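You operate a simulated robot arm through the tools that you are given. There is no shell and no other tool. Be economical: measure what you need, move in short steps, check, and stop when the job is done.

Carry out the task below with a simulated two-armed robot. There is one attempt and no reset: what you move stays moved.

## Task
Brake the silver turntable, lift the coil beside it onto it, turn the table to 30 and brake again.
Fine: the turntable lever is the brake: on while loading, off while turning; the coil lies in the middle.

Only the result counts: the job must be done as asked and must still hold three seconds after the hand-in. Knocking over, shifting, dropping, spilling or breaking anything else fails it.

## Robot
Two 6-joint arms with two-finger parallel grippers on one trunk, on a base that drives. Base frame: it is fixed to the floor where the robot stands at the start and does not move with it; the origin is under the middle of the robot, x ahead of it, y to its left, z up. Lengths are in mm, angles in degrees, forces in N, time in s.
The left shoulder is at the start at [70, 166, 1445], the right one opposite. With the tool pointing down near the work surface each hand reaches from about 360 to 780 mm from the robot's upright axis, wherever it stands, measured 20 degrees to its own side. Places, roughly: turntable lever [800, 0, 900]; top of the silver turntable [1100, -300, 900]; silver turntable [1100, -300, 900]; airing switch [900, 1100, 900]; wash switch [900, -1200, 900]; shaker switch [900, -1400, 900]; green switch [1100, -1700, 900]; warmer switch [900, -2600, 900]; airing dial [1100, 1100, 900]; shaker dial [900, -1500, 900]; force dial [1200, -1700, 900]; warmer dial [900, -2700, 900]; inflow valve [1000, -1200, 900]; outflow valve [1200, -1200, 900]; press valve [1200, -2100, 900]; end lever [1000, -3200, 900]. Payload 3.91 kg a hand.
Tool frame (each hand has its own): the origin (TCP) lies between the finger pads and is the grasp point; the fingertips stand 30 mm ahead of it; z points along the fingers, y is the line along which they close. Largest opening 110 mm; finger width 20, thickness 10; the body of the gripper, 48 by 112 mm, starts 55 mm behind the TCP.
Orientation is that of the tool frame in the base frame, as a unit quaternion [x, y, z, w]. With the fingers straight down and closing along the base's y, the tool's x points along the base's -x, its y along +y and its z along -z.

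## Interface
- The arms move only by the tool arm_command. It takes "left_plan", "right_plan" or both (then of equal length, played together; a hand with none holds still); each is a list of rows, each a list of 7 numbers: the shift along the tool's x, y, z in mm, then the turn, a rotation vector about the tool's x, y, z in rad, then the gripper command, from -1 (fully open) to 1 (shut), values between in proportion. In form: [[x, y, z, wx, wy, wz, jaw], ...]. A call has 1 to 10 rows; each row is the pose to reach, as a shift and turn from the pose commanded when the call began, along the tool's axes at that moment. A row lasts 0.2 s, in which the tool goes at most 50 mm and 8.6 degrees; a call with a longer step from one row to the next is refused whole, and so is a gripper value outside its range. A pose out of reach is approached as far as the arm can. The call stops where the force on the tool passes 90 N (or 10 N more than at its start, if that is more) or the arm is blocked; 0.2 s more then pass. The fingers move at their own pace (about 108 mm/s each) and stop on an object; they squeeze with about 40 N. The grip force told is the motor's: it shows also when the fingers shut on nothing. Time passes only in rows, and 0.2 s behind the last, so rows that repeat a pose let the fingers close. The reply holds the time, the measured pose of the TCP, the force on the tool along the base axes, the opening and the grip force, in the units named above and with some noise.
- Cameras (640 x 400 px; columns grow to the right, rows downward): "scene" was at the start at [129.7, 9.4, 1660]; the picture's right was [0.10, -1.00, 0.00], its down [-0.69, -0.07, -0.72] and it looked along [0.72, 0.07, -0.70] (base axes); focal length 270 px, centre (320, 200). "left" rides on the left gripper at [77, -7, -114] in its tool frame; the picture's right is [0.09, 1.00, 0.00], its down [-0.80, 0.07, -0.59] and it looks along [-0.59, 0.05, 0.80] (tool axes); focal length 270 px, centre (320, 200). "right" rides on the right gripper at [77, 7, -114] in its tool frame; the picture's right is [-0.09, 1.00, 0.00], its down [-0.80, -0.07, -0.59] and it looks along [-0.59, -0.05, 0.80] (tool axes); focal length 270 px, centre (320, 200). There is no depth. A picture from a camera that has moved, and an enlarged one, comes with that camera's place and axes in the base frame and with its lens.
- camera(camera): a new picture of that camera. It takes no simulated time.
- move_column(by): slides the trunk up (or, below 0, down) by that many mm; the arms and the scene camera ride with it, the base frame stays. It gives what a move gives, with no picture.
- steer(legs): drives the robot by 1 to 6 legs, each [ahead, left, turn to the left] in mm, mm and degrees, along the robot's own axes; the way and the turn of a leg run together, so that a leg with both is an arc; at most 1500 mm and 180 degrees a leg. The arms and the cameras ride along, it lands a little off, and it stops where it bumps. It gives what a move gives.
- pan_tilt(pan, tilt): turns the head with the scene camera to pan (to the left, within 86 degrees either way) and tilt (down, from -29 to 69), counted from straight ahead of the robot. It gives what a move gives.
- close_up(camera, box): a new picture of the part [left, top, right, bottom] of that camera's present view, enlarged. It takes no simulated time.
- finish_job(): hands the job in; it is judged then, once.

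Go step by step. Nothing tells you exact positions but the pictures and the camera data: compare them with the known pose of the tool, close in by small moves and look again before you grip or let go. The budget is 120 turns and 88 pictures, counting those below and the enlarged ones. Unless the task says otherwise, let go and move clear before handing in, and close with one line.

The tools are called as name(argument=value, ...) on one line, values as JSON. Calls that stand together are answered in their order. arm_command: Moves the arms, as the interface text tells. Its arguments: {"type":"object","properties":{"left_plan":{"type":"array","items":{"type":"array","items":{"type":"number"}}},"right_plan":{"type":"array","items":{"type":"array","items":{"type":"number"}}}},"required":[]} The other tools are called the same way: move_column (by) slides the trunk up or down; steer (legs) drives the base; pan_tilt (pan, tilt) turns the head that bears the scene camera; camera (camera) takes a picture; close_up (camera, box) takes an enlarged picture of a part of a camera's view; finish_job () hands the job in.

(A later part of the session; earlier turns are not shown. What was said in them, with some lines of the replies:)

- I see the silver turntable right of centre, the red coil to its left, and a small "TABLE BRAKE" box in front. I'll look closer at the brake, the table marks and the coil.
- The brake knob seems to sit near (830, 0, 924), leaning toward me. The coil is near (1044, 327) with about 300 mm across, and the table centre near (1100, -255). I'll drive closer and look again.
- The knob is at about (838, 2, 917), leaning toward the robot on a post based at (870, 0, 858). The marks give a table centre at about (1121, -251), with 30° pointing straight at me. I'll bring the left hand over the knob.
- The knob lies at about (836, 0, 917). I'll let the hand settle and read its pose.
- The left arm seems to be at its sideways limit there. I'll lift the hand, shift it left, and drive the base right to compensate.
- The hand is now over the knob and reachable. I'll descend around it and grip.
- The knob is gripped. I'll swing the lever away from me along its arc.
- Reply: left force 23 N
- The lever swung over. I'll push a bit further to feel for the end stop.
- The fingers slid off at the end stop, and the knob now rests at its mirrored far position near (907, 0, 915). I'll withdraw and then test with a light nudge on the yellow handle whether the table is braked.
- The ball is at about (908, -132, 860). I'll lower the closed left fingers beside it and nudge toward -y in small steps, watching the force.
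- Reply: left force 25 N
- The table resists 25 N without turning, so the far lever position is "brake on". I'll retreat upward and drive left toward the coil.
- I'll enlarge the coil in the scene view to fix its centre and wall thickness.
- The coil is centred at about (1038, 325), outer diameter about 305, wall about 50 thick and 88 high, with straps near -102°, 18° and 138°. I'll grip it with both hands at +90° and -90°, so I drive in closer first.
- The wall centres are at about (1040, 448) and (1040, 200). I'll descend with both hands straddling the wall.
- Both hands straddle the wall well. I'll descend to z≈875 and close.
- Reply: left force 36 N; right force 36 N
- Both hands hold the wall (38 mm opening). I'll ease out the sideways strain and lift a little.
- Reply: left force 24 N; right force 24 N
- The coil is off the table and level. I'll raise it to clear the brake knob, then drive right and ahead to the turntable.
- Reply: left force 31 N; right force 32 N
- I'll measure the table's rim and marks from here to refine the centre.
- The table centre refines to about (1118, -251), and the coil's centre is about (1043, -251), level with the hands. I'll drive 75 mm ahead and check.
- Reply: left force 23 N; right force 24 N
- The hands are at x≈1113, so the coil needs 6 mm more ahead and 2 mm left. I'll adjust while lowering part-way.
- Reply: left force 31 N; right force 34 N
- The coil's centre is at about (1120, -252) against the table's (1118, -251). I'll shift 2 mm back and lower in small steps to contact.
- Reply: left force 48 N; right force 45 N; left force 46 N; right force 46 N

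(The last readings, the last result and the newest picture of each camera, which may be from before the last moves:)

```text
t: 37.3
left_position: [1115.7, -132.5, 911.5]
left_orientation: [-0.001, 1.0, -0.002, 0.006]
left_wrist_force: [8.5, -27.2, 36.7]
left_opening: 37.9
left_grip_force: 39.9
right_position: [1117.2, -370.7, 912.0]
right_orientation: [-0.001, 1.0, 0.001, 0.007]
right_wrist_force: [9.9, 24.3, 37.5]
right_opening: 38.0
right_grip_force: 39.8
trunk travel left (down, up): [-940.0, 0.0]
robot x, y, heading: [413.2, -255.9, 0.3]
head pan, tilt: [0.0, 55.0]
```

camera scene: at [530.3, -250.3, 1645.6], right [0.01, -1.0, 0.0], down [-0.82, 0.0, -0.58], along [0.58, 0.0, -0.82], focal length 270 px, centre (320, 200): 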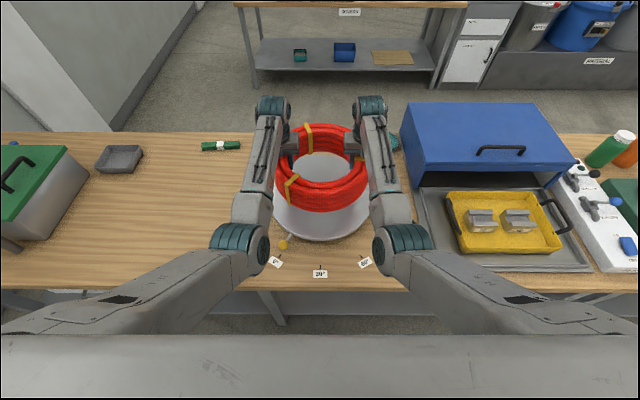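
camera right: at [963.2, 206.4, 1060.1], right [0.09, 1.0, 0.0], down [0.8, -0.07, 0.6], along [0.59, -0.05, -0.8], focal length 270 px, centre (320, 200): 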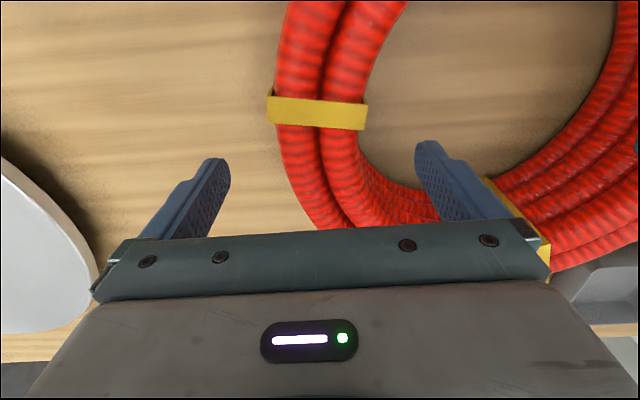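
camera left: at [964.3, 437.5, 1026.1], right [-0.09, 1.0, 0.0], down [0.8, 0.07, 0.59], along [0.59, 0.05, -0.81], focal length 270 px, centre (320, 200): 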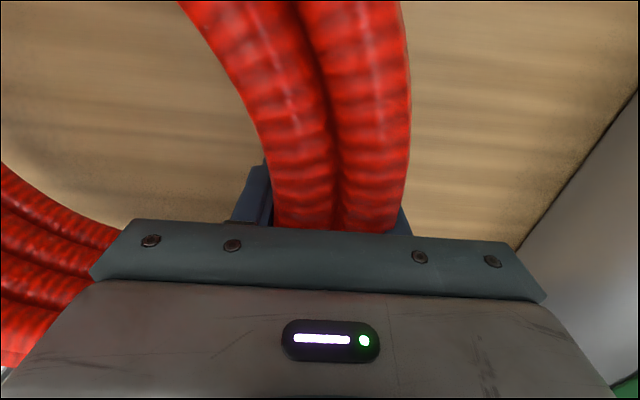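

The coil is on the table (contact force at TCP ≈ 914). I'll relieve the pressure and open.

arm_command(left_plan=[[0, 0, -3, 0, 0, 0, 1], [0, 0, -6, 0, 0, 0, 1], [0, 0, -6, 0, 0, 0, 1]], right_plan=[[0, 0, -3, 0, 0, 0, 1], [0, 0, -6, 0, 0, 0, 1], [0, 0, -6, 0, 0, 0, 1]])

close_up(camera="scene", box=[240, 150, 400, 250])

```text
t: 38.1
left_position: [1115.7, -131.5, 911.0]
left_orientation: [-0.002, 1.0, 0.0, 0.001]
left_wrist_force: [-1.3, -28.8, 16.9]
left_opening: 38.0
left_grip_force: 40.0
right_position: [1116.4, -371.8, 911.7]
right_orientation: [-0.002, 1.0, -0.001, 0.002]
right_wrist_force: [8.3, 25.1, 17.6]
right_opening: 38.0
right_grip_force: 39.7
trunk travel left (down, up): [-940.0, 0.0]
robot x, y, heading: [409.7, -248.2, 0.1]
head pan, tilt: [0.0, 55.0]
```

```text
4.00 times, centred on (320, 200) of scene
camera zoom: at [527.8, -251.2, 1645.5], right [0.01, -1.0, 0.0], down [-0.82, 0.0, -0.58], along [0.58, 0.0, -0.82], focal length 1081 px, centre (320, 200)
```

zoom: 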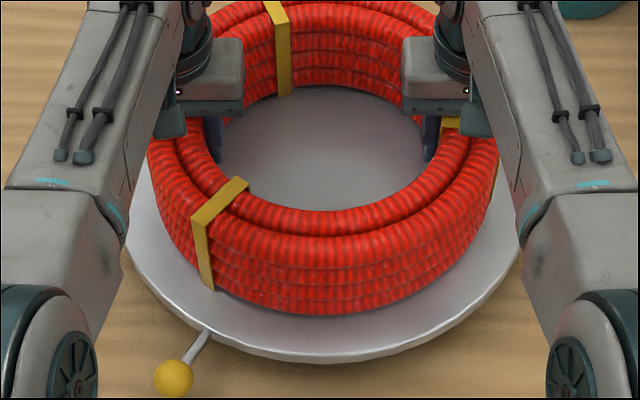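

The coil seems 5–8 mm too near me. I'll lift it slightly, re-measure and correct.

arm_command(left_plan=[[0, 0, -5, 0, 0, 0, 1], [0, 0, -12, 0, 0, 0, 1], [0, 0, -12, 0, 0, 0, 1], [0, 0, -12, 0, 0, 0, 1]], right_plan=[[0, 0, -5, 0, 0, 0, 1], [0, 0, -12, 0, 0, 0, 1], [0, 0, -12, 0, 0, 0, 1], [0, 0, -12, 0, 0, 0, 1]])

close_up(camera="scene", box=[240, 150, 400, 250])

close_up(camera="scene", box=[240, 110, 400, 210])

```text
t: 39.1
left_position: [1119.6, -130.4, 918.3]
left_orientation: [-0.003, 1.0, 0.0, -0.002]
left_wrist_force: [-9.6, -29.1, -6.5]
left_opening: 38.2
left_grip_force: 40.2
right_position: [1120.7, -370.4, 921.7]
right_orientation: [-0.002, 1.0, 0.0, -0.001]
right_wrist_force: [9.9, 29.3, -2.7]
right_opening: 38.0
right_grip_force: 40.0
trunk travel left (down, up): [-940.0, 0.0]
robot x, y, heading: [416.6, -250.6, 0.1]
head pan, tilt: [0.0, 55.0]
```

```text
4.00 times, centred on (320, 200) of scene
camera zoom: at [536.2, -250.5, 1645.0], right [0.01, -1.0, 0.0], down [-0.82, 0.0, -0.57], along [0.57, 0.0, -0.82], focal length 1081 px, centre (320, 200)
```

zoom: 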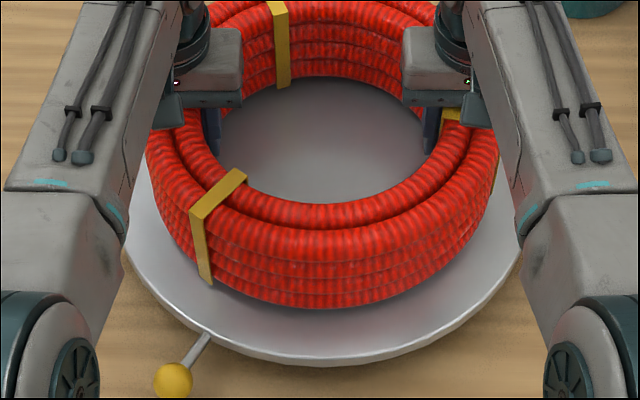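

```text
4.00 times, centred on (320, 160) of scene
camera zoom: at [536.2, -250.5, 1645.0], right [0.01, -1.0, 0.0], down [-0.82, 0.0, -0.57], along [0.57, 0.0, -0.82], focal length 1081 px, centre (320, 360)
```

zoom: 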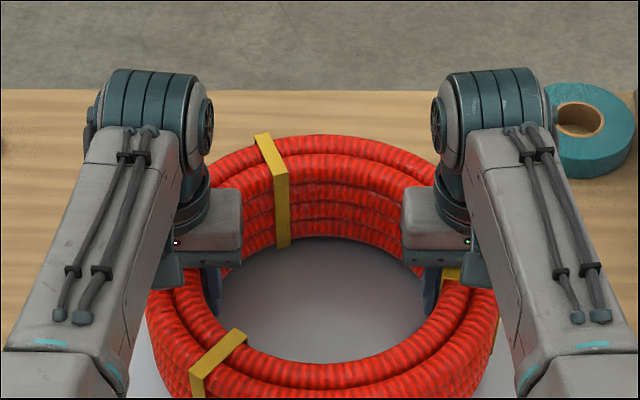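

Allowing for the camera lean while pressing, the coil is centred at about 1120 and the table at 1118–1121, so it is well placed. I'll lower again gently and release.

arm_command(left_plan=[[0, 0, 4, 0, 0, 0, 1], [0, 0, 8, 0, 0, 0, 1], [0, 0, 10, 0, 0, 0, 1], [0, 0, 10, 0, 0, 0, 1]], right_plan=[[0, 0, 4, 0, 0, 0, 1], [0, 0, 8, 0, 0, 0, 1], [0, 0, 10, 0, 0, 0, 1], [0, 0, 10, 0, 0, 0, 1]])

```text
t: 40.1
left_position: [1119.1, -130.3, 910.4]
left_orientation: [-0.003, 1.0, -0.001, 0.0]
left_wrist_force: [-8.0, -28.0, 3.0]
left_opening: 37.9
left_grip_force: 39.7
right_position: [1121.3, -370.0, 912.5]
right_orientation: [-0.002, 1.0, 0.0, 0.001]
right_wrist_force: [12.2, 28.8, 8.8]
right_opening: 38.1
right_grip_force: 40.3
trunk travel left (down, up): [-940.0, 0.0]
robot x, y, heading: [413.8, -253.9, 0.2]
head pan, tilt: [0.0, 55.0]
```

Light contact only. I'll ease the sideways strain and open both hands together.

arm_command(left_plan=[[0, -2, 0, 0, 0, 0, 1], [0, -3, 0, 0, 0, 0, 1], [0, -3, 0, 0, 0, 0, -0.3], [0, -3, 0, 0, 0, 0, -0.5], [0, -3, 0, 0, 0, 0, -0.5]], right_plan=[[0, 2, 0, 0, 0, 0, 1], [0, 3, 0, 0, 0, 0, 1], [0, 3, 0, 0, 0, 0, -0.3], [0, 3, 0, 0, 0, 0, -0.5], [0, 3, 0, 0, 0, 0, -0.5]])

camera(camera="left")

camera(camera="right")

```text
t: 41.3
left_position: [1120.1, -130.0, 908.6]
left_orientation: [-0.004, 1.0, 0.001, -0.001]
left_wrist_force: [0.7, 0.4, 0.8]
left_opening: 82.5
left_grip_force: 0.0
right_position: [1119.3, -368.6, 910.6]
right_orientation: [-0.001, 1.0, -0.002, 0.0]
right_wrist_force: [0.4, 0.4, -0.6]
right_opening: 82.4
right_grip_force: 0.1
trunk travel left (down, up): [-940.0, 0.0]
robot x, y, heading: [413.3, -253.2, 0.4]
head pan, tilt: [0.0, 55.0]
```

```text
50 pictures are left
camera left: at [1041.5, -137.3, 1022.9], right [-0.09, 1.0, 0.0], down [0.8, 0.07, 0.59], along [0.59, 0.06, -0.8], focal length 270 px, centre (320, 200)
```

left: 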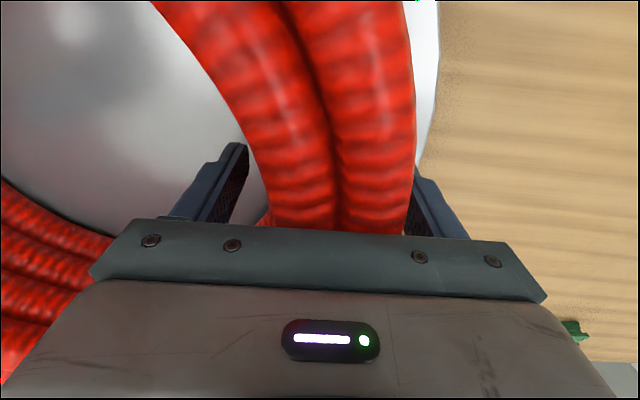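

```text
49 pictures are left
camera right: at [1043.5, -362.6, 1025.4], right [0.09, 1.0, 0.0], down [0.8, -0.07, 0.59], along [0.59, -0.05, -0.8], focal length 270 px, centre (320, 200)
```

right: 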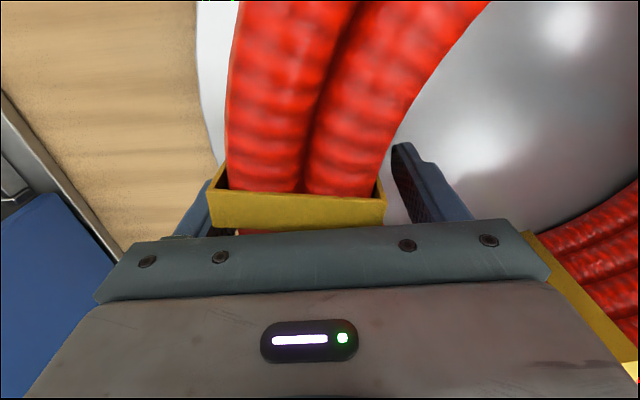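

Released cleanly. I'll lift both hands straight up.

arm_command(left_plan=[[0, 0, -20, 0, 0, 0, -0.5], [0, 0, -50, 0, 0, 0, -0.5], [0, 0, -90, 0, 0, 0, -0.5], [0, 0, -120, 0, 0, 0, -0.5], [0, 0, -120, 0, 0, 0, -0.5]], right_plan=[[0, 0, -20, 0, 0, 0, -0.5], [0, 0, -50, 0, 0, 0, -0.5], [0, 0, -90, 0, 0, 0, -0.5], [0, 0, -120, 0, 0, 0, -0.5], [0, 0, -120, 0, 0, 0, -0.5]])

steer(legs=[[-160, 0, 0]])

arm_command(left_plan=[[40, 40, 0, 0, 0, 0, -0.3], [80, 80, 0, 0, 0, 0, -0.3], [80, 80, 0, 0, 0, 0, -0.3], [80, 80, 0, 0, 0, 0, -0.3]], right_plan=[[40, -30, 0, 0, 0, 0, -1], [80, -60, 0, 0, 0, 0, -1], [120, -60, 0, 0, 0, 0, -1], [120, -60, 0, 0, 0, 0, -1]])

camera(camera="scene")

```text
t: 42.5
left_position: [1119.3, -130.5, 1028.0]
left_orientation: [-0.004, 1.0, 0.001, 0.0]
left_wrist_force: [0.0, -0.8, -0.1]
left_opening: 82.6
left_grip_force: 0.1
right_position: [1119.8, -369.2, 1031.6]
right_orientation: [-0.002, 1.0, -0.001, 0.001]
right_wrist_force: [-0.7, 0.7, 0.5]
right_opening: 82.4
right_grip_force: 0.0
trunk travel left (down, up): [-940.0, 0.0]
robot x, y, heading: [416.4, -248.8, 0.3]
head pan, tilt: [0.0, 55.0]
```

```text
t: 44.0
left_position: [962.9, -130.9, 1025.7]
left_orientation: [-0.003, 1.0, 0.001, -0.001]
left_wrist_force: [-0.2, -0.4, 0.3]
left_opening: 82.3
left_grip_force: 0.1
right_position: [963.0, -370.3, 1029.8]
right_orientation: [-0.001, 1.0, -0.001, -0.002]
right_wrist_force: [0.4, 0.1, -1.0]
right_opening: 82.5
right_grip_force: 0.0
trunk travel left (down, up): [-940.0, 0.0]
robot x, y, heading: [253.7, -250.8, 0.3]
head pan, tilt: [0.0, 55.0]
```

```text
refused: row 1 steps farther than a row can; nothing moved
```

```text
48 pictures are left
camera scene: at [380.2, -250.9, 1644.8], right [0.0, -1.0, 0.0], down [-0.82, 0.0, -0.57], along [0.57, 0.0, -0.82], focal length 270 px, centre (320, 200)
```

scene: 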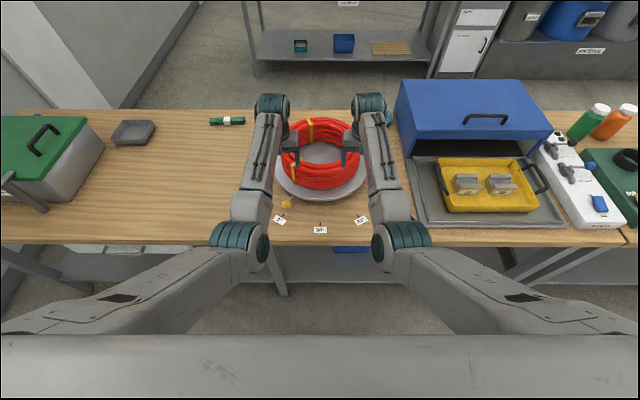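

Hands are clear. I'll retract them and drive left so the left hand comes over the brake knob, then look.

arm_command(left_plan=[[30, 15, 0, 0, 0, 0, -0.3], [56, 30, 0, 0, 0, 0, -0.3], [56, 30, 0, 0, 0, 0, -0.3], [56, 30, 0, 0, 0, 0, -0.3]], right_plan=[[40, -15, 0, 0, 0, 0, -1], [80, -30, 0, 0, 0, 0, -1], [120, -45, 0, 0, 0, 0, -1], [160, -50, 0, 0, 0, 0, -1]])

steer(legs=[[-50, 100, 0]])

camera(camera="scene")

camera(camera="left")

close_up(camera="scene", box=[240, 90, 440, 215])

```text
t: 45.0
left_position: [903.0, -102.4, 1029.5]
left_orientation: [-0.004, 1.0, 0.001, -0.001]
left_wrist_force: [0.3, 0.1, 0.2]
left_opening: 71.3
left_grip_force: 0.1
right_position: [804.0, -414.4, 1015.9]
right_orientation: [-0.001, 1.0, -0.002, 0.002]
right_wrist_force: [-0.2, -0.2, 0.8]
right_opening: 110.0
right_grip_force: 0.0
right hand out of reach, approached as far as the arm can: row 4
trunk travel left (down, up): [-940.0, 0.0]
robot x, y, heading: [254.7, -252.9, 0.2]
head pan, tilt: [0.0, 55.0]
```

```text
t: 46.2
left_position: [854.6, -3.6, 1028.9]
left_orientation: [-0.002, 1.0, 0.001, -0.001]
left_wrist_force: [0.2, 0.0, -0.5]
left_opening: 71.5
left_grip_force: 0.0
right_position: [757.9, -318.7, 1014.9]
right_orientation: [0.0, 1.0, -0.001, 0.002]
right_wrist_force: [-0.3, -1.0, 0.0]
right_opening: 110.0
right_grip_force: 0.0
trunk travel left (down, up): [-940.0, 0.0]
robot x, y, heading: [210.8, -151.8, 0.2]
head pan, tilt: [0.0, 55.0]
```

```text
47 pictures are left
camera scene: at [326.6, -154.5, 1645.0], right [0.0, -1.0, 0.0], down [-0.82, 0.0, -0.57], along [0.57, 0.0, -0.82], focal length 270 px, centre (320, 200)
```

scene: 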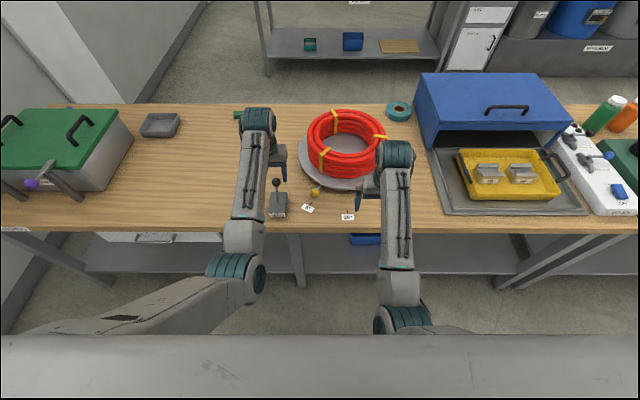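

```text
46 pictures are left
camera left: at [776.3, -11.3, 1141.3], right [-0.09, 1.0, 0.0], down [0.8, 0.07, 0.59], along [0.59, 0.06, -0.81], focal length 270 px, centre (320, 200)
```

left: 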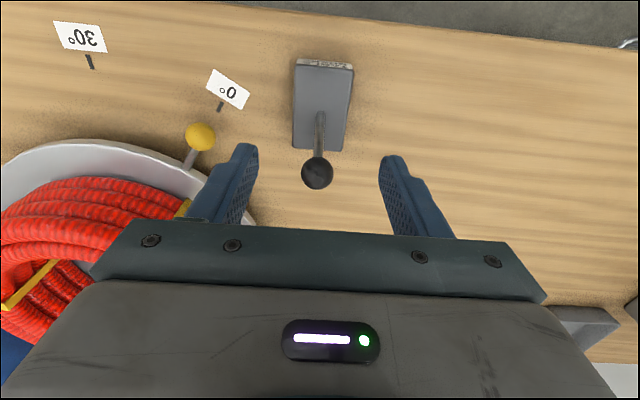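

```text
3.20 times, centred on (340, 152) of scene
camera zoom: at [326.6, -154.5, 1645.0], right [0.0, -1.0, 0.0], down [-0.82, 0.0, -0.57], along [0.57, 0.0, -0.82], focal length 865 px, centre (256, 352)
```

zoom: 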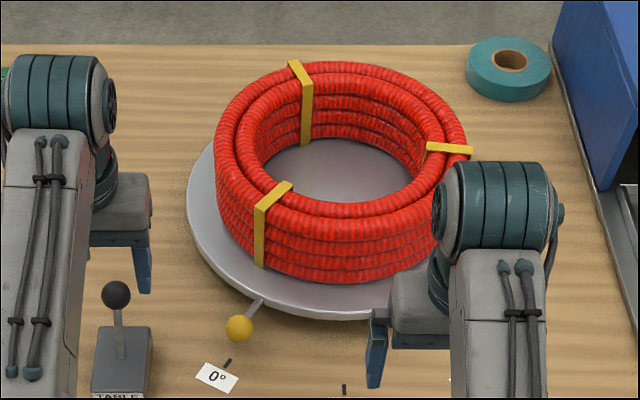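

The knob is at (909, 0, 915). I'll go over it, descend and grip.

arm_command(left_plan=[[-30, 4, 0, 0, 0, 0, -0.3], [-54, 4, 20, 0, 0, 0, -0.3], [-54, 4, 65, 0, 0, 0, -0.3], [-54, 4, 112, 0, 0, 0, -0.3], [-54, 4, 112, 0, 0, 0, 1], [-54, 4, 112, 0, 0, 0, 1], [-54, 4, 112, 0, 0, 0, 1]])

camera(camera="left")

```text
t: 47.8
left_position: [907.2, -1.7, 914.5]
left_orientation: [-0.003, 1.0, 0.001, -0.001]
left_wrist_force: [2.4, -10.8, -2.1]
left_opening: 30.4
left_grip_force: 44.8
right_position: [754.8, -319.0, 1014.7]
right_orientation: [-0.001, 1.0, 0.0, 0.002]
right_wrist_force: [-0.2, -0.8, -0.5]
right_opening: 109.8
right_grip_force: 0.1
trunk travel left (down, up): [-940.0, 0.0]
robot x, y, heading: [205.1, -155.3, 0.2]
head pan, tilt: [0.0, 55.0]
```

```text
44 pictures are left
camera left: at [829.2, -7.8, 1028.3], right [-0.09, 1.0, 0.0], down [0.8, 0.07, 0.59], along [0.59, 0.06, -0.8], focal length 270 px, centre (320, 200)
```

left: 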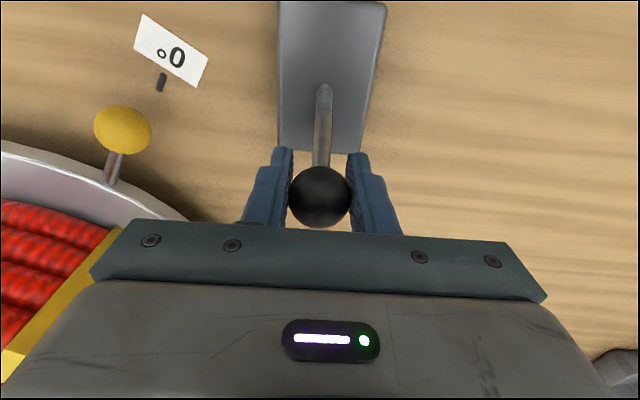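

The knob is gripped. I'll swing it back toward me (brake off).

arm_command(left_plan=[[9, 0, -3, 0, 0, 0, 1], [18, 0, -6, 0, 0, 0, 1], [27, 0, -8, 0, 0, 0, 1], [36, 0, -9, 0, 0, 0, 1], [45, 0, -8, 0, 0, 0, 1], [54, 0, -6, 0, 0, 0, 1], [63, 0, -3, 0, 0, 0, 1], [71, 0, 0, 0, 0, 0, 1], [75, 0, 2, 0, 0, 0, 1], [75, 0, 2, 0, 0, 0, 1]])

camera(camera="left")

```text
t: 50.0
left_position: [831.9, 6.5, 910.4]
left_orientation: [-0.004, 1.0, 0.002, -0.002]
left_wrist_force: [-0.1, 1.1, -0.2]
left_opening: 0.0
left_grip_force: 37.9
right_position: [757.1, -313.5, 1015.6]
right_orientation: [-0.002, 1.0, -0.002, 0.0]
right_wrist_force: [0.4, 0.5, -0.4]
right_opening: 109.9
right_grip_force: 0.0
trunk travel left (down, up): [-940.0, 0.0]
robot x, y, heading: [202.5, -150.1, 0.7]
head pan, tilt: [0.0, 55.0]
```

```text
43 pictures are left
camera left: at [754.6, -0.6, 1024.9], right [-0.1, 1.0, 0.0], down [0.8, 0.08, 0.59], along [0.59, 0.06, -0.81], focal length 270 px, centre (320, 200)
```

left: 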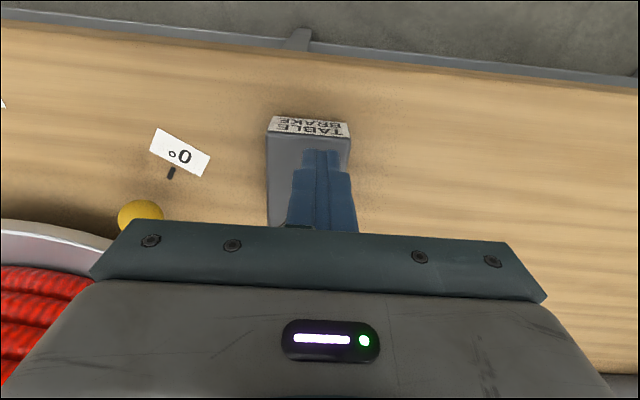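

The fingers slipped off the knob. I'll check where the lever is.

close_up(camera="scene", box=[240, 160, 320, 210])

arm_command(left_plan=[[10, 0, 0, 0, 0, 0, 0.5], [30, 0, -40, 0, 0, 0, 0], [30, 0, -80, 0, 0, 0, -0.3], [0, 0, -110, 0, 0, 0, -0.3], [0, 0, -110, 0, 0, 0, -0.3]])

camera(camera="left")

```text
8.00 times, centred on (280, 185) of scene
camera zoom: at [326.9, -147.2, 1644.8], right [0.01, -1.0, 0.0], down [-0.82, -0.01, -0.57], along [0.57, 0.0, -0.82], focal length 2162 px, centre (640, 320)
```

zoom: 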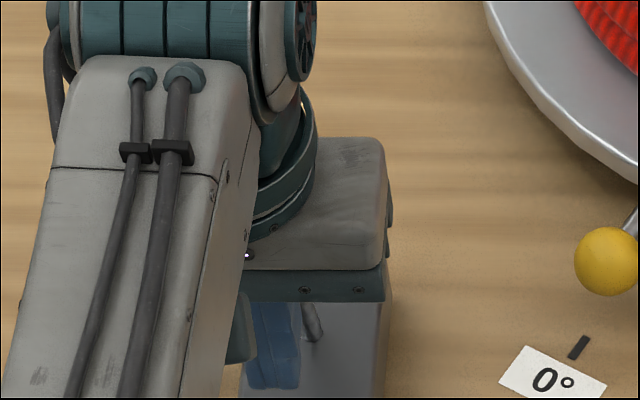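

```text
t: 51.2
left_position: [831.5, 1.9, 1025.0]
left_orientation: [-0.002, 1.0, 0.0, -0.002]
left_wrist_force: [0.3, -0.3, 0.2]
left_opening: 71.6
left_grip_force: 0.0
right_position: [755.6, -317.2, 1016.8]
right_orientation: [-0.001, 1.0, -0.003, 0.002]
right_wrist_force: [0.3, -0.4, 0.3]
right_opening: 110.0
right_grip_force: 0.0
trunk travel left (down, up): [-940.0, 0.0]
robot x, y, heading: [206.3, -150.9, 0.1]
head pan, tilt: [0.0, 55.0]
```

```text
41 pictures are left
camera left: at [753.7, -4.1, 1138.3], right [-0.09, 1.0, 0.0], down [0.8, 0.08, 0.59], along [0.59, 0.06, -0.8], focal length 270 px, centre (320, 200)
```

left: 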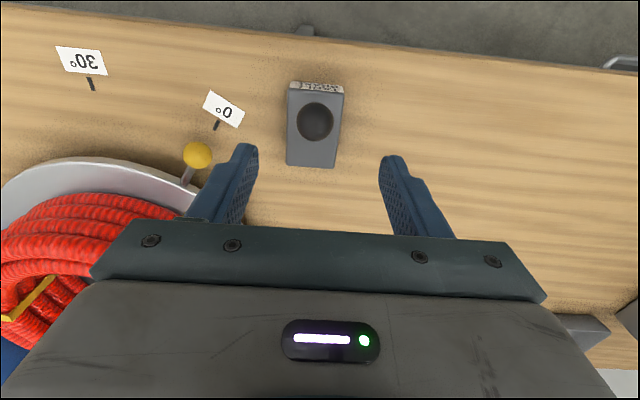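

The lever is back at the near (off) position, about (835, 0). Next I'll drive right and put the left hand over the yellow ball handle.

steer(legs=[[0, -230, 0]])

arm_command(left_plan=[[-25, 30, 0, 0, 0, 0, -0.3], [-50, 60, 0, 0, 0, 0, -0.3], [-76, 95, 0, 0, 0, 0, -0.3], [-76, 95, 0, 0, 0, 0, -0.3], [-76, 95, 0, 0, 0, 0, -0.3]])

camera(camera="left")

```text
t: 52.9
left_position: [832.7, -221.5, 1023.9]
left_orientation: [-0.005, 1.0, -0.001, -0.002]
left_wrist_force: [0.6, 1.2, -0.5]
left_opening: 71.6
left_grip_force: 0.1
right_position: [757.2, -539.9, 1014.8]
right_orientation: [-0.002, 1.0, -0.002, 0.002]
right_wrist_force: [-0.1, 0.0, 0.2]
right_opening: 109.9
right_grip_force: 0.1
trunk travel left (down, up): [-940.0, 0.0]
robot x, y, heading: [203.1, -381.2, 0.5]
head pan, tilt: [0.0, 55.0]
```

```text
t: 54.1
left_position: [906.0, -127.6, 1025.5]
left_orientation: [-0.005, 1.0, 0.002, 0.0]
left_wrist_force: [-1.2, 0.1, 0.5]
left_opening: 71.3
left_grip_force: 0.1
right_position: [757.0, -543.3, 1015.5]
right_orientation: [-0.003, 1.0, -0.001, 0.001]
right_wrist_force: [0.1, -0.4, -0.1]
right_opening: 109.7
right_grip_force: 0.0
trunk travel left (down, up): [-940.0, 0.0]
robot x, y, heading: [204.8, -380.8, 0.3]
head pan, tilt: [0.0, 55.0]
```

```text
40 pictures are left
camera left: at [829.6, -134.7, 1138.8], right [-0.1, 1.0, 0.0], down [0.8, 0.08, 0.59], along [0.59, 0.06, -0.8], focal length 270 px, centre (320, 200)
```

left: 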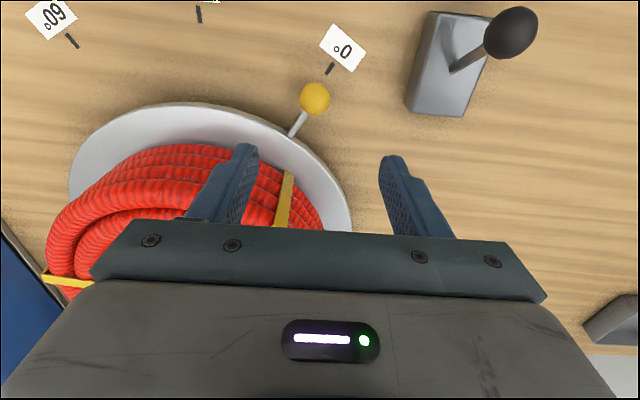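

The ball is at (908, -132, 860). I'll descend over it and grip.

arm_command(left_plan=[[-2, -4, 45, 0, 0, 0, -0.3], [-2, -4, 90, 0, 0, 0, -0.3], [-2, -4, 130, 0, 0, 0, -0.3], [-2, -4, 158, 0, 0, 0, -0.3], [-2, -4, 158, 0, 0, 0, -0.3]])

camera(camera="left")

```text
t: 55.3
left_position: [909.6, -131.6, 867.4]
left_orientation: [-0.004, 1.0, 0.002, 0.0]
left_wrist_force: [0.1, -1.0, 0.1]
left_opening: 71.5
left_grip_force: 0.0
right_position: [757.2, -542.7, 1015.3]
right_orientation: [-0.003, 1.0, -0.002, 0.002]
right_wrist_force: [0.1, -0.6, 0.5]
right_opening: 110.2
right_grip_force: 0.0
trunk travel left (down, up): [-940.0, 0.0]
robot x, y, heading: [204.6, -376.7, 0.4]
head pan, tilt: [0.0, 55.0]
```

```text
39 pictures are left
camera left: at [832.3, -138.3, 980.3], right [-0.1, 1.0, 0.0], down [0.8, 0.08, 0.59], along [0.59, 0.06, -0.8], focal length 270 px, centre (320, 200)
```

left: 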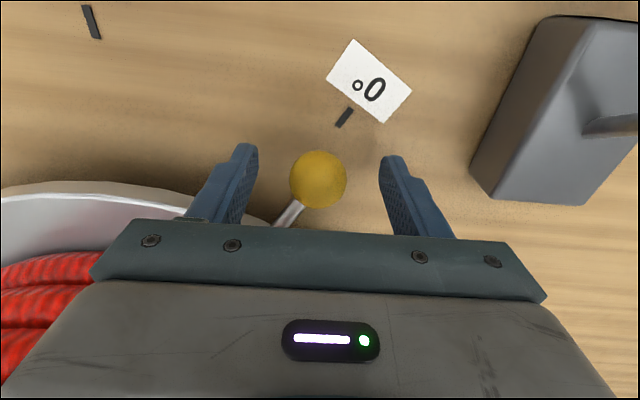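

arm_command(left_plan=[[0, 0, 0, 0, 0, 0, 1], [0, 0, 0, 0, 0, 0, 1], [0, 0, 0, 0, 0, 0, 1], [3, -5, 0, 0, 0, 0, 1], [5, -9.6, 0, 0, 0, 0, 1], [5, -9.6, 0, 0, 0, 0, 1]])

camera(camera="left")

```text
t: 56.7
left_position: [905.7, -140.3, 866.4]
left_orientation: [-0.005, 1.0, 0.001, -0.001]
left_wrist_force: [0.0, 2.2, 3.8]
left_opening: 31.6
left_grip_force: 45.1
right_position: [757.7, -542.5, 1016.1]
right_orientation: [-0.002, 1.0, -0.002, 0.003]
right_wrist_force: [-0.1, 0.0, -0.3]
right_opening: 109.8
right_grip_force: 0.0
trunk travel left (down, up): [-940.0, 0.0]
robot x, y, heading: [208.3, -381.8, 0.2]
head pan, tilt: [0.0, 55.0]
```

```text
38 pictures are left
camera left: at [827.0, -147.7, 980.3], right [-0.1, 1.0, 0.0], down [0.8, 0.08, 0.59], along [0.59, 0.06, -0.8], focal length 270 px, centre (320, 200)
```

left: 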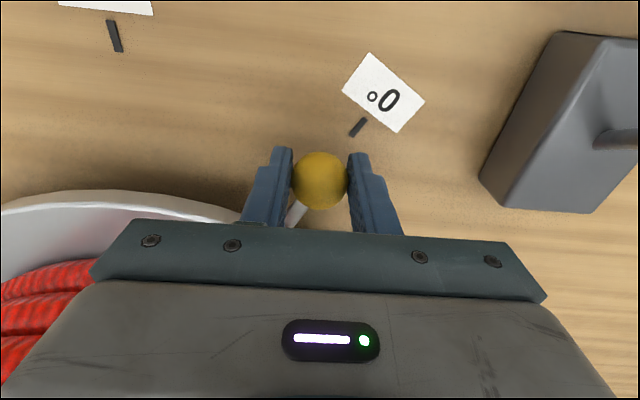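

The table turns freely with the ball, so the brake is off. I'll carry it along the arc toward 30°.

arm_command(left_plan=[[5.5, -11.5, 0, 0, 0, 0, 1], [10.3, -23.2, 0, 0, 0, 0, 1], [14.6, -35.1, 0, 0, 0, 0, 1], [18.2, -47.3, 0, 0, 0, 0, 1], [21.1, -59.6, 0, 0, 0, 0, 1], [23.4, -72, 0, 0, 0, 0, 1], [25.1, -84.6, 0, 0, 0, 0, 1], [26.1, -97.2, 0, 0, 0, 0, 1], [26.4, -105.7, 0, 0, 0, 0, 1], [26.4, -105.7, 0, 0, 0, 0, 1]])

camera(camera="left")

close_up(camera="scene", box=[200, 90, 400, 215])

```text
t: 58.9
left_position: [878.3, -246.9, 866.4]
left_orientation: [-0.003, 1.0, 0.001, 0.0]
left_wrist_force: [-2.9, 1.1, -0.6]
left_opening: 31.5
left_grip_force: 45.1
right_position: [757.2, -543.0, 1014.6]
right_orientation: [-0.001, 1.0, -0.001, 0.002]
right_wrist_force: [0.5, -0.2, -1.1]
right_opening: 109.6
right_grip_force: 0.0
trunk travel left (down, up): [-940.0, 0.0]
robot x, y, heading: [203.9, -380.2, 0.3]
head pan, tilt: [0.0, 55.0]
```

```text
37 pictures are left
camera left: at [801.3, -254.7, 980.1], right [-0.1, 1.0, 0.0], down [0.8, 0.08, 0.59], along [0.59, 0.06, -0.8], focal length 270 px, centre (320, 200)
```

left: 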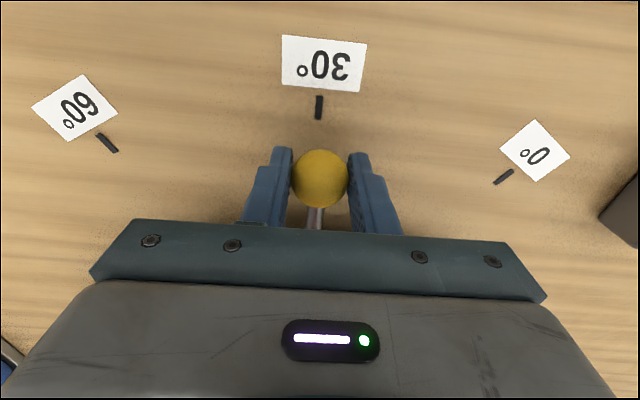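

```text
3.20 times, centred on (300, 152) of scene
camera zoom: at [325.9, -377.8, 1645.2], right [0.01, -1.0, 0.0], down [-0.82, -0.01, -0.57], along [0.57, 0.0, -0.82], focal length 865 px, centre (384, 352)
```

zoom: 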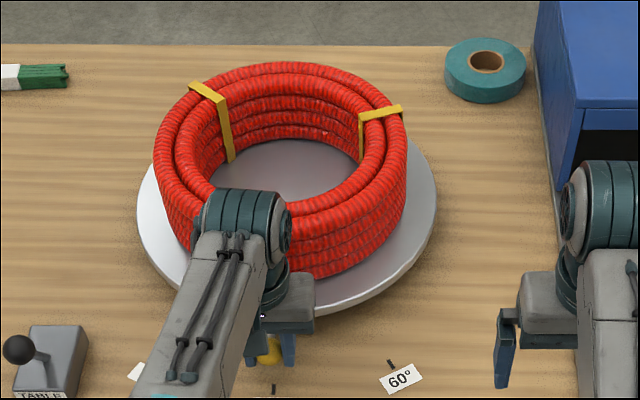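

The handle is about 1° short of the 30° mark. I'll move it 4 mm more.

arm_command(left_plan=[[0, -2, 0, 0, 0, 0, 1], [0, -4, 0, 0, 0, 0, 1], [0, -4, 0, 0, 0, 0, 1], [0, -4, 0, 0, 0, 0, 1]])

close_up(camera="left", box=[240, 80, 400, 240])

```text
t: 59.9
left_position: [880.0, -250.8, 865.2]
left_orientation: [-0.003, 1.0, 0.001, -0.001]
left_wrist_force: [-3.2, 2.7, -1.1]
left_opening: 31.4
left_grip_force: 45.0
right_position: [757.2, -543.3, 1015.6]
right_orientation: [-0.002, 1.0, -0.002, 0.002]
right_wrist_force: [0.3, -0.1, 0.1]
right_opening: 109.7
right_grip_force: 0.1
trunk travel left (down, up): [-940.0, 0.0]
robot x, y, heading: [204.7, -383.4, 0.2]
head pan, tilt: [0.0, 55.0]
```

```text
2.50 times, centred on (320, 160) of left
camera zoom: at [801.4, -258.1, 980.1], right [-0.1, 1.0, 0.0], down [0.8, 0.08, 0.59], along [0.59, 0.06, -0.8], focal length 676 px, centre (320, 300)
```

zoom: 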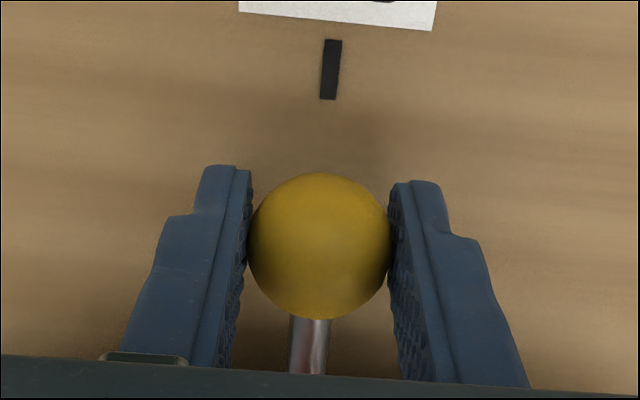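

The handle, rod and 30° tick are now in line. I'll release the ball, lift away and check.

arm_command(left_plan=[[0, 0, 0, 0, 0, 0, 0.2], [0, 0, 0, 0, 0, 0, -0.3], [0, 0, 0, 0, 0, 0, -0.3], [0, 0, -45, 0, 0, 0, -0.3], [0, 0, -90, 0, 0, 0, -0.3], [0, 0, -135, 0, 0, 0, -0.3], [0, 0, -160, 0, 0, 0, -0.3], [0, 0, -160, 0, 0, 0, -0.3]])

camera(camera="left")

```text
t: 61.7
left_position: [880.9, -251.6, 1026.7]
left_orientation: [-0.004, 1.0, 0.001, 0.0]
left_wrist_force: [0.1, 0.7, 0.6]
left_opening: 71.4
left_grip_force: 0.0
right_position: [758.0, -543.1, 1016.3]
right_orientation: [-0.003, 1.0, -0.002, 0.002]
right_wrist_force: [0.5, 0.3, 0.2]
right_opening: 109.8
right_grip_force: 0.1
trunk travel left (down, up): [-940.0, 0.0]
robot x, y, heading: [207.4, -378.2, 0.5]
head pan, tilt: [0.0, 55.0]
```

```text
34 pictures are left
camera left: at [802.0, -258.5, 1140.8], right [-0.1, 1.0, 0.0], down [0.8, 0.08, 0.59], along [0.59, 0.06, -0.8], focal length 270 px, centre (320, 200)
```

left: 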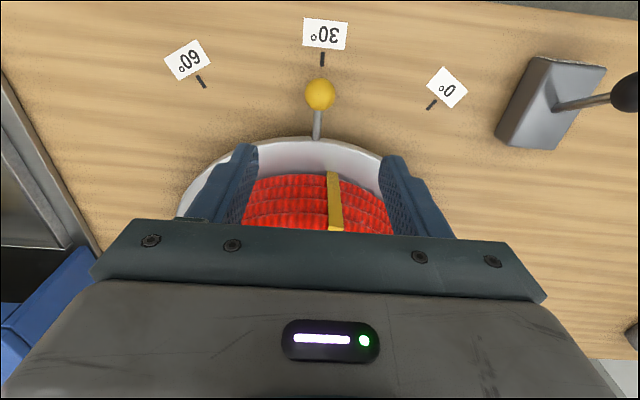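

The handle stays on 30°. I'll drive back left to put the left hand over the brake knob.

arm_command(left_plan=[[25, 0, 0, 0, 0, 0, -0.3], [45, 0, 0, 0, 0, 0, -0.3], [45, 0, 0, 0, 0, 0, -0.3]])

steer(legs=[[0, 250, 0]])

camera(camera="left")

close_up(camera="scene", box=[240, 90, 440, 215])

```text
t: 62.5
left_position: [835.4, -252.0, 1026.2]
left_orientation: [-0.004, 1.0, 0.001, -0.001]
left_wrist_force: [-0.5, 0.6, -0.5]
left_opening: 71.6
left_grip_force: 0.1
right_position: [757.0, -543.4, 1014.7]
right_orientation: [-0.003, 1.0, -0.002, 0.001]
right_wrist_force: [0.4, 0.5, -0.2]
right_opening: 110.0
right_grip_force: 0.0
trunk travel left (down, up): [-940.0, 0.0]
robot x, y, heading: [205.7, -378.9, 0.3]
head pan, tilt: [0.0, 55.0]
```

```text
t: 64.3
left_position: [833.6, -8.2, 1027.3]
left_orientation: [-0.001, 1.0, 0.003, 0.0]
left_wrist_force: [-0.8, -0.4, -0.1]
left_opening: 71.7
left_grip_force: 0.0
right_position: [754.9, -299.4, 1015.0]
right_orientation: [0.0, 1.0, -0.001, 0.002]
right_wrist_force: [-0.3, -0.4, 0.1]
right_opening: 110.3
right_grip_force: 0.0
trunk travel left (down, up): [-940.0, 0.0]
robot x, y, heading: [208.5, -130.5, 0.3]
head pan, tilt: [0.0, 55.0]
```

```text
33 pictures are left
camera left: at [756.3, -15.2, 1140.6], right [-0.09, 1.0, 0.0], down [0.8, 0.07, 0.59], along [0.59, 0.06, -0.8], focal length 270 px, centre (320, 200)
```

left: 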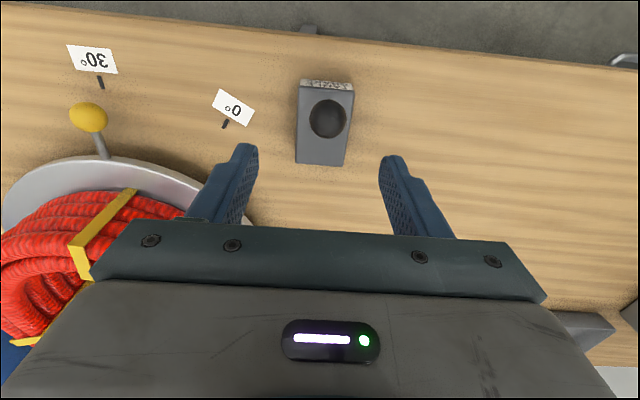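

```text
3.20 times, centred on (340, 152) of scene
camera zoom: at [325.1, -133.5, 1645.2], right [0.0, -1.0, 0.0], down [-0.82, 0.0, -0.57], along [0.57, 0.0, -0.82], focal length 865 px, centre (256, 352)
```

zoom: 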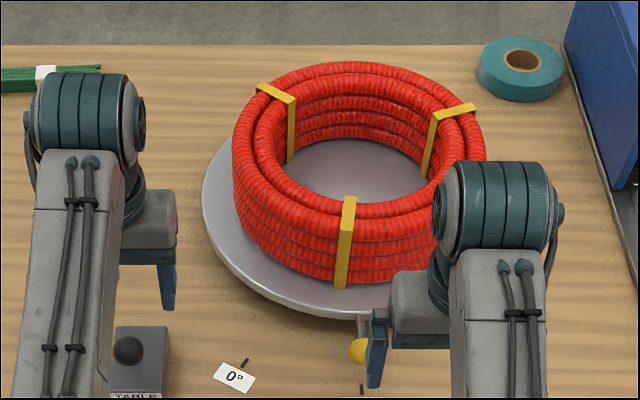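

The knob is at (835, 0). I'll descend and grip it.

arm_command(left_plan=[[-2, 8, 0, 0, 0, 0, -0.3], [-2, 8, 40, 0, 0, 0, -0.3], [-2, 8, 80, 0, 0, 0, -0.3], [-2, 8, 111, 0, 0, 0, -0.3], [-2, 8, 111, 0, 0, 0, 1], [-2, 8, 111, 0, 0, 0, 1], [-2, 8, 111, 0, 0, 0, 1]])

```text
t: 65.9
left_position: [835.6, -1.8, 916.5]
left_orientation: [-0.001, 1.0, 0.001, -0.001]
left_wrist_force: [1.8, -7.0, -2.4]
left_opening: 30.9
left_grip_force: 44.3
right_position: [755.8, -298.0, 1016.0]
right_orientation: [0.0, 1.0, -0.001, 0.002]
right_wrist_force: [0.7, 0.2, -0.9]
right_opening: 110.0
right_grip_force: 0.0
trunk travel left (down, up): [-940.0, 0.0]
robot x, y, heading: [203.3, -128.2, 0.2]
head pan, tilt: [0.0, 55.0]
```

Gripped. I'll swing the lever away along the same arc as before to its far stop.

arm_command(left_plan=[[-9, 0, -3, 0, 0, 0, 1], [-18, 0, -6, 0, 0, 0, 1], [-27, 0, -8, 0, 0, 0, 1], [-36, 0, -8, 0, 0, 0, 1], [-45, 0, -7, 0, 0, 0, 1], [-54, 0, -5, 0, 0, 0, 1], [-62, 0, -3, 0, 0, 0, 1], [-70, 0, 0, 0, 0, 0, 1], [-76, 0, 2, 0, 0, 0, 1]])

camera(camera="left")

```text
t: 67.9
left_position: [910.7, -1.9, 917.5]
left_orientation: [-0.002, 1.0, 0.003, 0.002]
left_wrist_force: [-8.8, -16.5, 15.4]
left_opening: 30.9
left_grip_force: 45.6
right_position: [753.2, -299.4, 1018.0]
right_orientation: [0.0, 1.0, 0.0, 0.004]
right_wrist_force: [-0.3, 0.3, 0.0]
right_opening: 110.4
right_grip_force: 0.1
trunk travel left (down, up): [-940.0, 0.0]
robot x, y, heading: [203.1, -125.8, 0.3]
head pan, tilt: [0.0, 55.0]
```

```text
31 pictures are left
camera left: at [832.3, -7.9, 1031.1], right [-0.09, 1.0, 0.0], down [0.8, 0.07, 0.6], along [0.6, 0.06, -0.8], focal length 270 px, centre (320, 200)
```

left: 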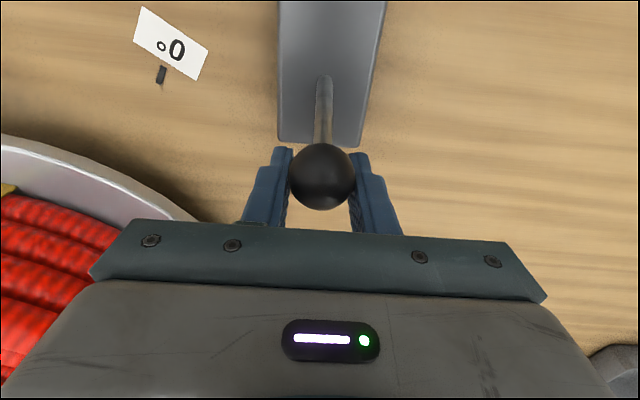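

arm_command(left_plan=[[-4, 0, 2, 0, 0, 0, 1], [-9, 0, 5, 0, 0, 0, 1], [-13, 0, 8, 0, 0, 0, 1], [-13, 0, 8, 0, 0, 0, 1]])

camera(camera="left")

```text
t: 68.9
left_position: [921.0, -0.2, 911.3]
left_orientation: [-0.002, 1.0, 0.002, 0.003]
left_wrist_force: [-10.8, -16.3, 25.7]
left_opening: 30.7
left_grip_force: 45.3
right_position: [750.1, -299.8, 1018.3]
right_orientation: [0.0, 1.0, 0.0, 0.005]
right_wrist_force: [-0.9, 0.5, -0.5]
right_opening: 109.9
right_grip_force: 0.1
trunk travel left (down, up): [-940.0, 0.0]
robot x, y, heading: [205.7, -130.6, 0.1]
head pan, tilt: [0.0, 55.0]
```

```text
30 pictures are left
camera left: at [842.4, -8.0, 1024.5], right [-0.09, 1.0, 0.0], down [0.8, 0.07, 0.6], along [0.6, 0.06, -0.8], focal length 270 px, centre (320, 200)
```

left: 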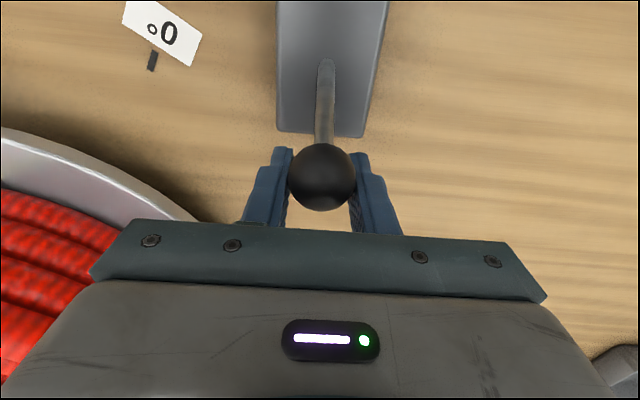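

The lever is at its far stop, with the knob at x≈910. I'll open, lift and check everything.

arm_command(left_plan=[[-4, 0, 0, 0, 0, 0, 0.2], [-4, 0, 0, 0, 0, 0, -0.3], [-4, 0, 0, 0, 0, 0, -0.3], [-4, 0, -45, 0, 0, 0, -0.3], [-4, 0, -90, 0, 0, 0, -0.3], [-4, 0, -115, 0, 0, 0, -0.3], [-4, 0, -115, 0, 0, 0, -0.3]])

camera(camera="left")

```text
t: 70.5
left_position: [930.1, 2.0, 1020.1]
left_orientation: [-0.001, 1.0, 0.001, -0.001]
left_wrist_force: [0.3, 0.0, 0.3]
left_opening: 71.7
left_grip_force: 0.1
right_position: [756.1, -297.1, 1015.4]
right_orientation: [0.0, 1.0, -0.002, 0.003]
right_wrist_force: [-0.4, 0.3, -0.5]
right_opening: 110.1
right_grip_force: 0.1
trunk travel left (down, up): [-940.0, 0.0]
robot x, y, heading: [206.4, -132.0, 0.4]
head pan, tilt: [0.0, 55.0]
```

```text
29 pictures are left
camera left: at [852.5, -3.6, 1134.4], right [-0.09, 1.0, 0.0], down [0.8, 0.07, 0.59], along [0.59, 0.06, -0.81], focal length 270 px, centre (320, 200)
```

left: 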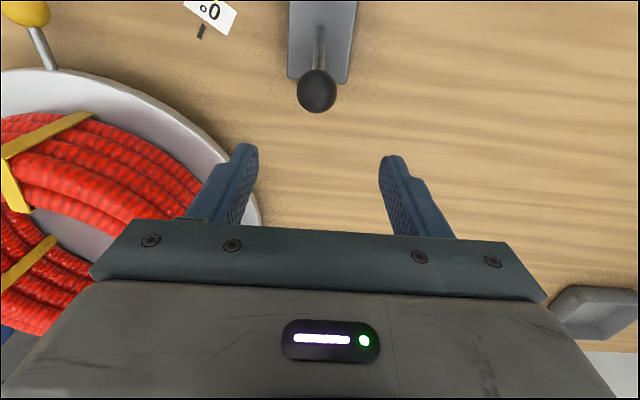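

The lever is on. I'll back away for an unobstructed view of coil centring and angle.

steer(legs=[[-250, 0, 0], [0, -120, 0]])

pan_tilt(pan=0, tilt=44)

camera(camera="scene")

close_up(camera="scene", box=[240, 135, 400, 235])

```text
t: 73.1
left_position: [678.5, -113.6, 1020.3]
left_orientation: [-0.001, 1.0, -0.001, -0.001]
left_wrist_force: [0.7, 0.4, -0.8]
left_opening: 71.4
left_grip_force: 0.1
right_position: [503.9, -412.7, 1017.3]
right_orientation: [-0.001, 1.0, -0.003, 0.003]
right_wrist_force: [-1.1, 0.1, -0.1]
right_opening: 110.1
right_grip_force: 0.0
trunk travel left (down, up): [-940.0, 0.0]
robot x, y, heading: [-43.5, -250.7, 0.1]
head pan, tilt: [0.0, 55.0]
```

```text
t: 73.9
left_position: [679.7, -115.8, 1021.2]
left_orientation: [-0.003, 1.0, 0.0, 0.0]
left_wrist_force: [0.4, 1.0, 0.2]
left_opening: 71.6
left_grip_force: 0.1
right_position: [505.7, -416.7, 1016.4]
right_orientation: [-0.001, 1.0, -0.001, 0.001]
right_wrist_force: [-0.2, 0.0, -0.5]
right_opening: 110.1
right_grip_force: 0.0
trunk travel left (down, up): [-940.0, 0.0]
robot x, y, heading: [-44.1, -251.9, 0.2]
head pan, tilt: [0.0, 44.0]
```

```text
28 pictures are left
camera scene: at [84.6, -250.5, 1660.0], right [0.0, -1.0, 0.0], down [-0.7, 0.0, -0.72], along [0.72, 0.0, -0.7], focal length 270 px, centre (320, 200)
```

scene: 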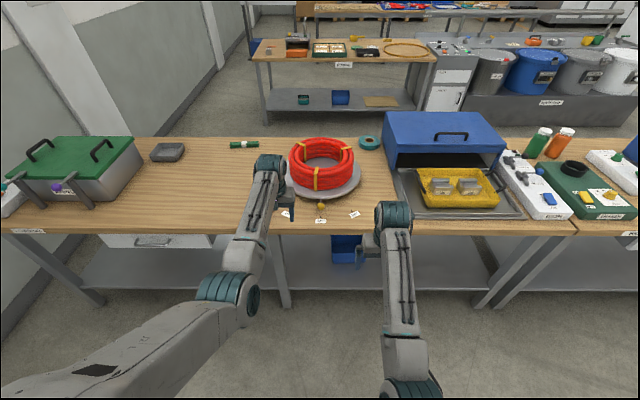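

```text
4.00 times, centred on (320, 185) of scene
camera zoom: at [84.6, -250.5, 1660.0], right [0.0, -1.0, 0.0], down [-0.7, 0.0, -0.72], along [0.72, 0.0, -0.7], focal length 1081 px, centre (320, 260)
```

zoom: 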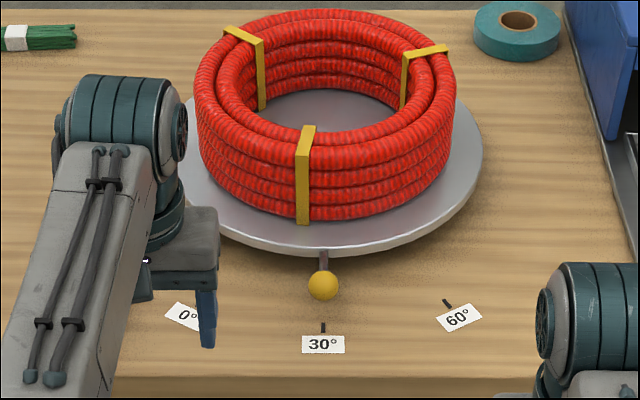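

The handle points exactly at 30°. The coil is centred on the table to within about 2 mm, the brake lever is on, and both hands are clear, so I'm handing in.

finish_job()

```text
The job is handed in.
```

The coil lies in the middle of the silver turntable, the table is turned to 30 with its brake on again, and both hands are clear.
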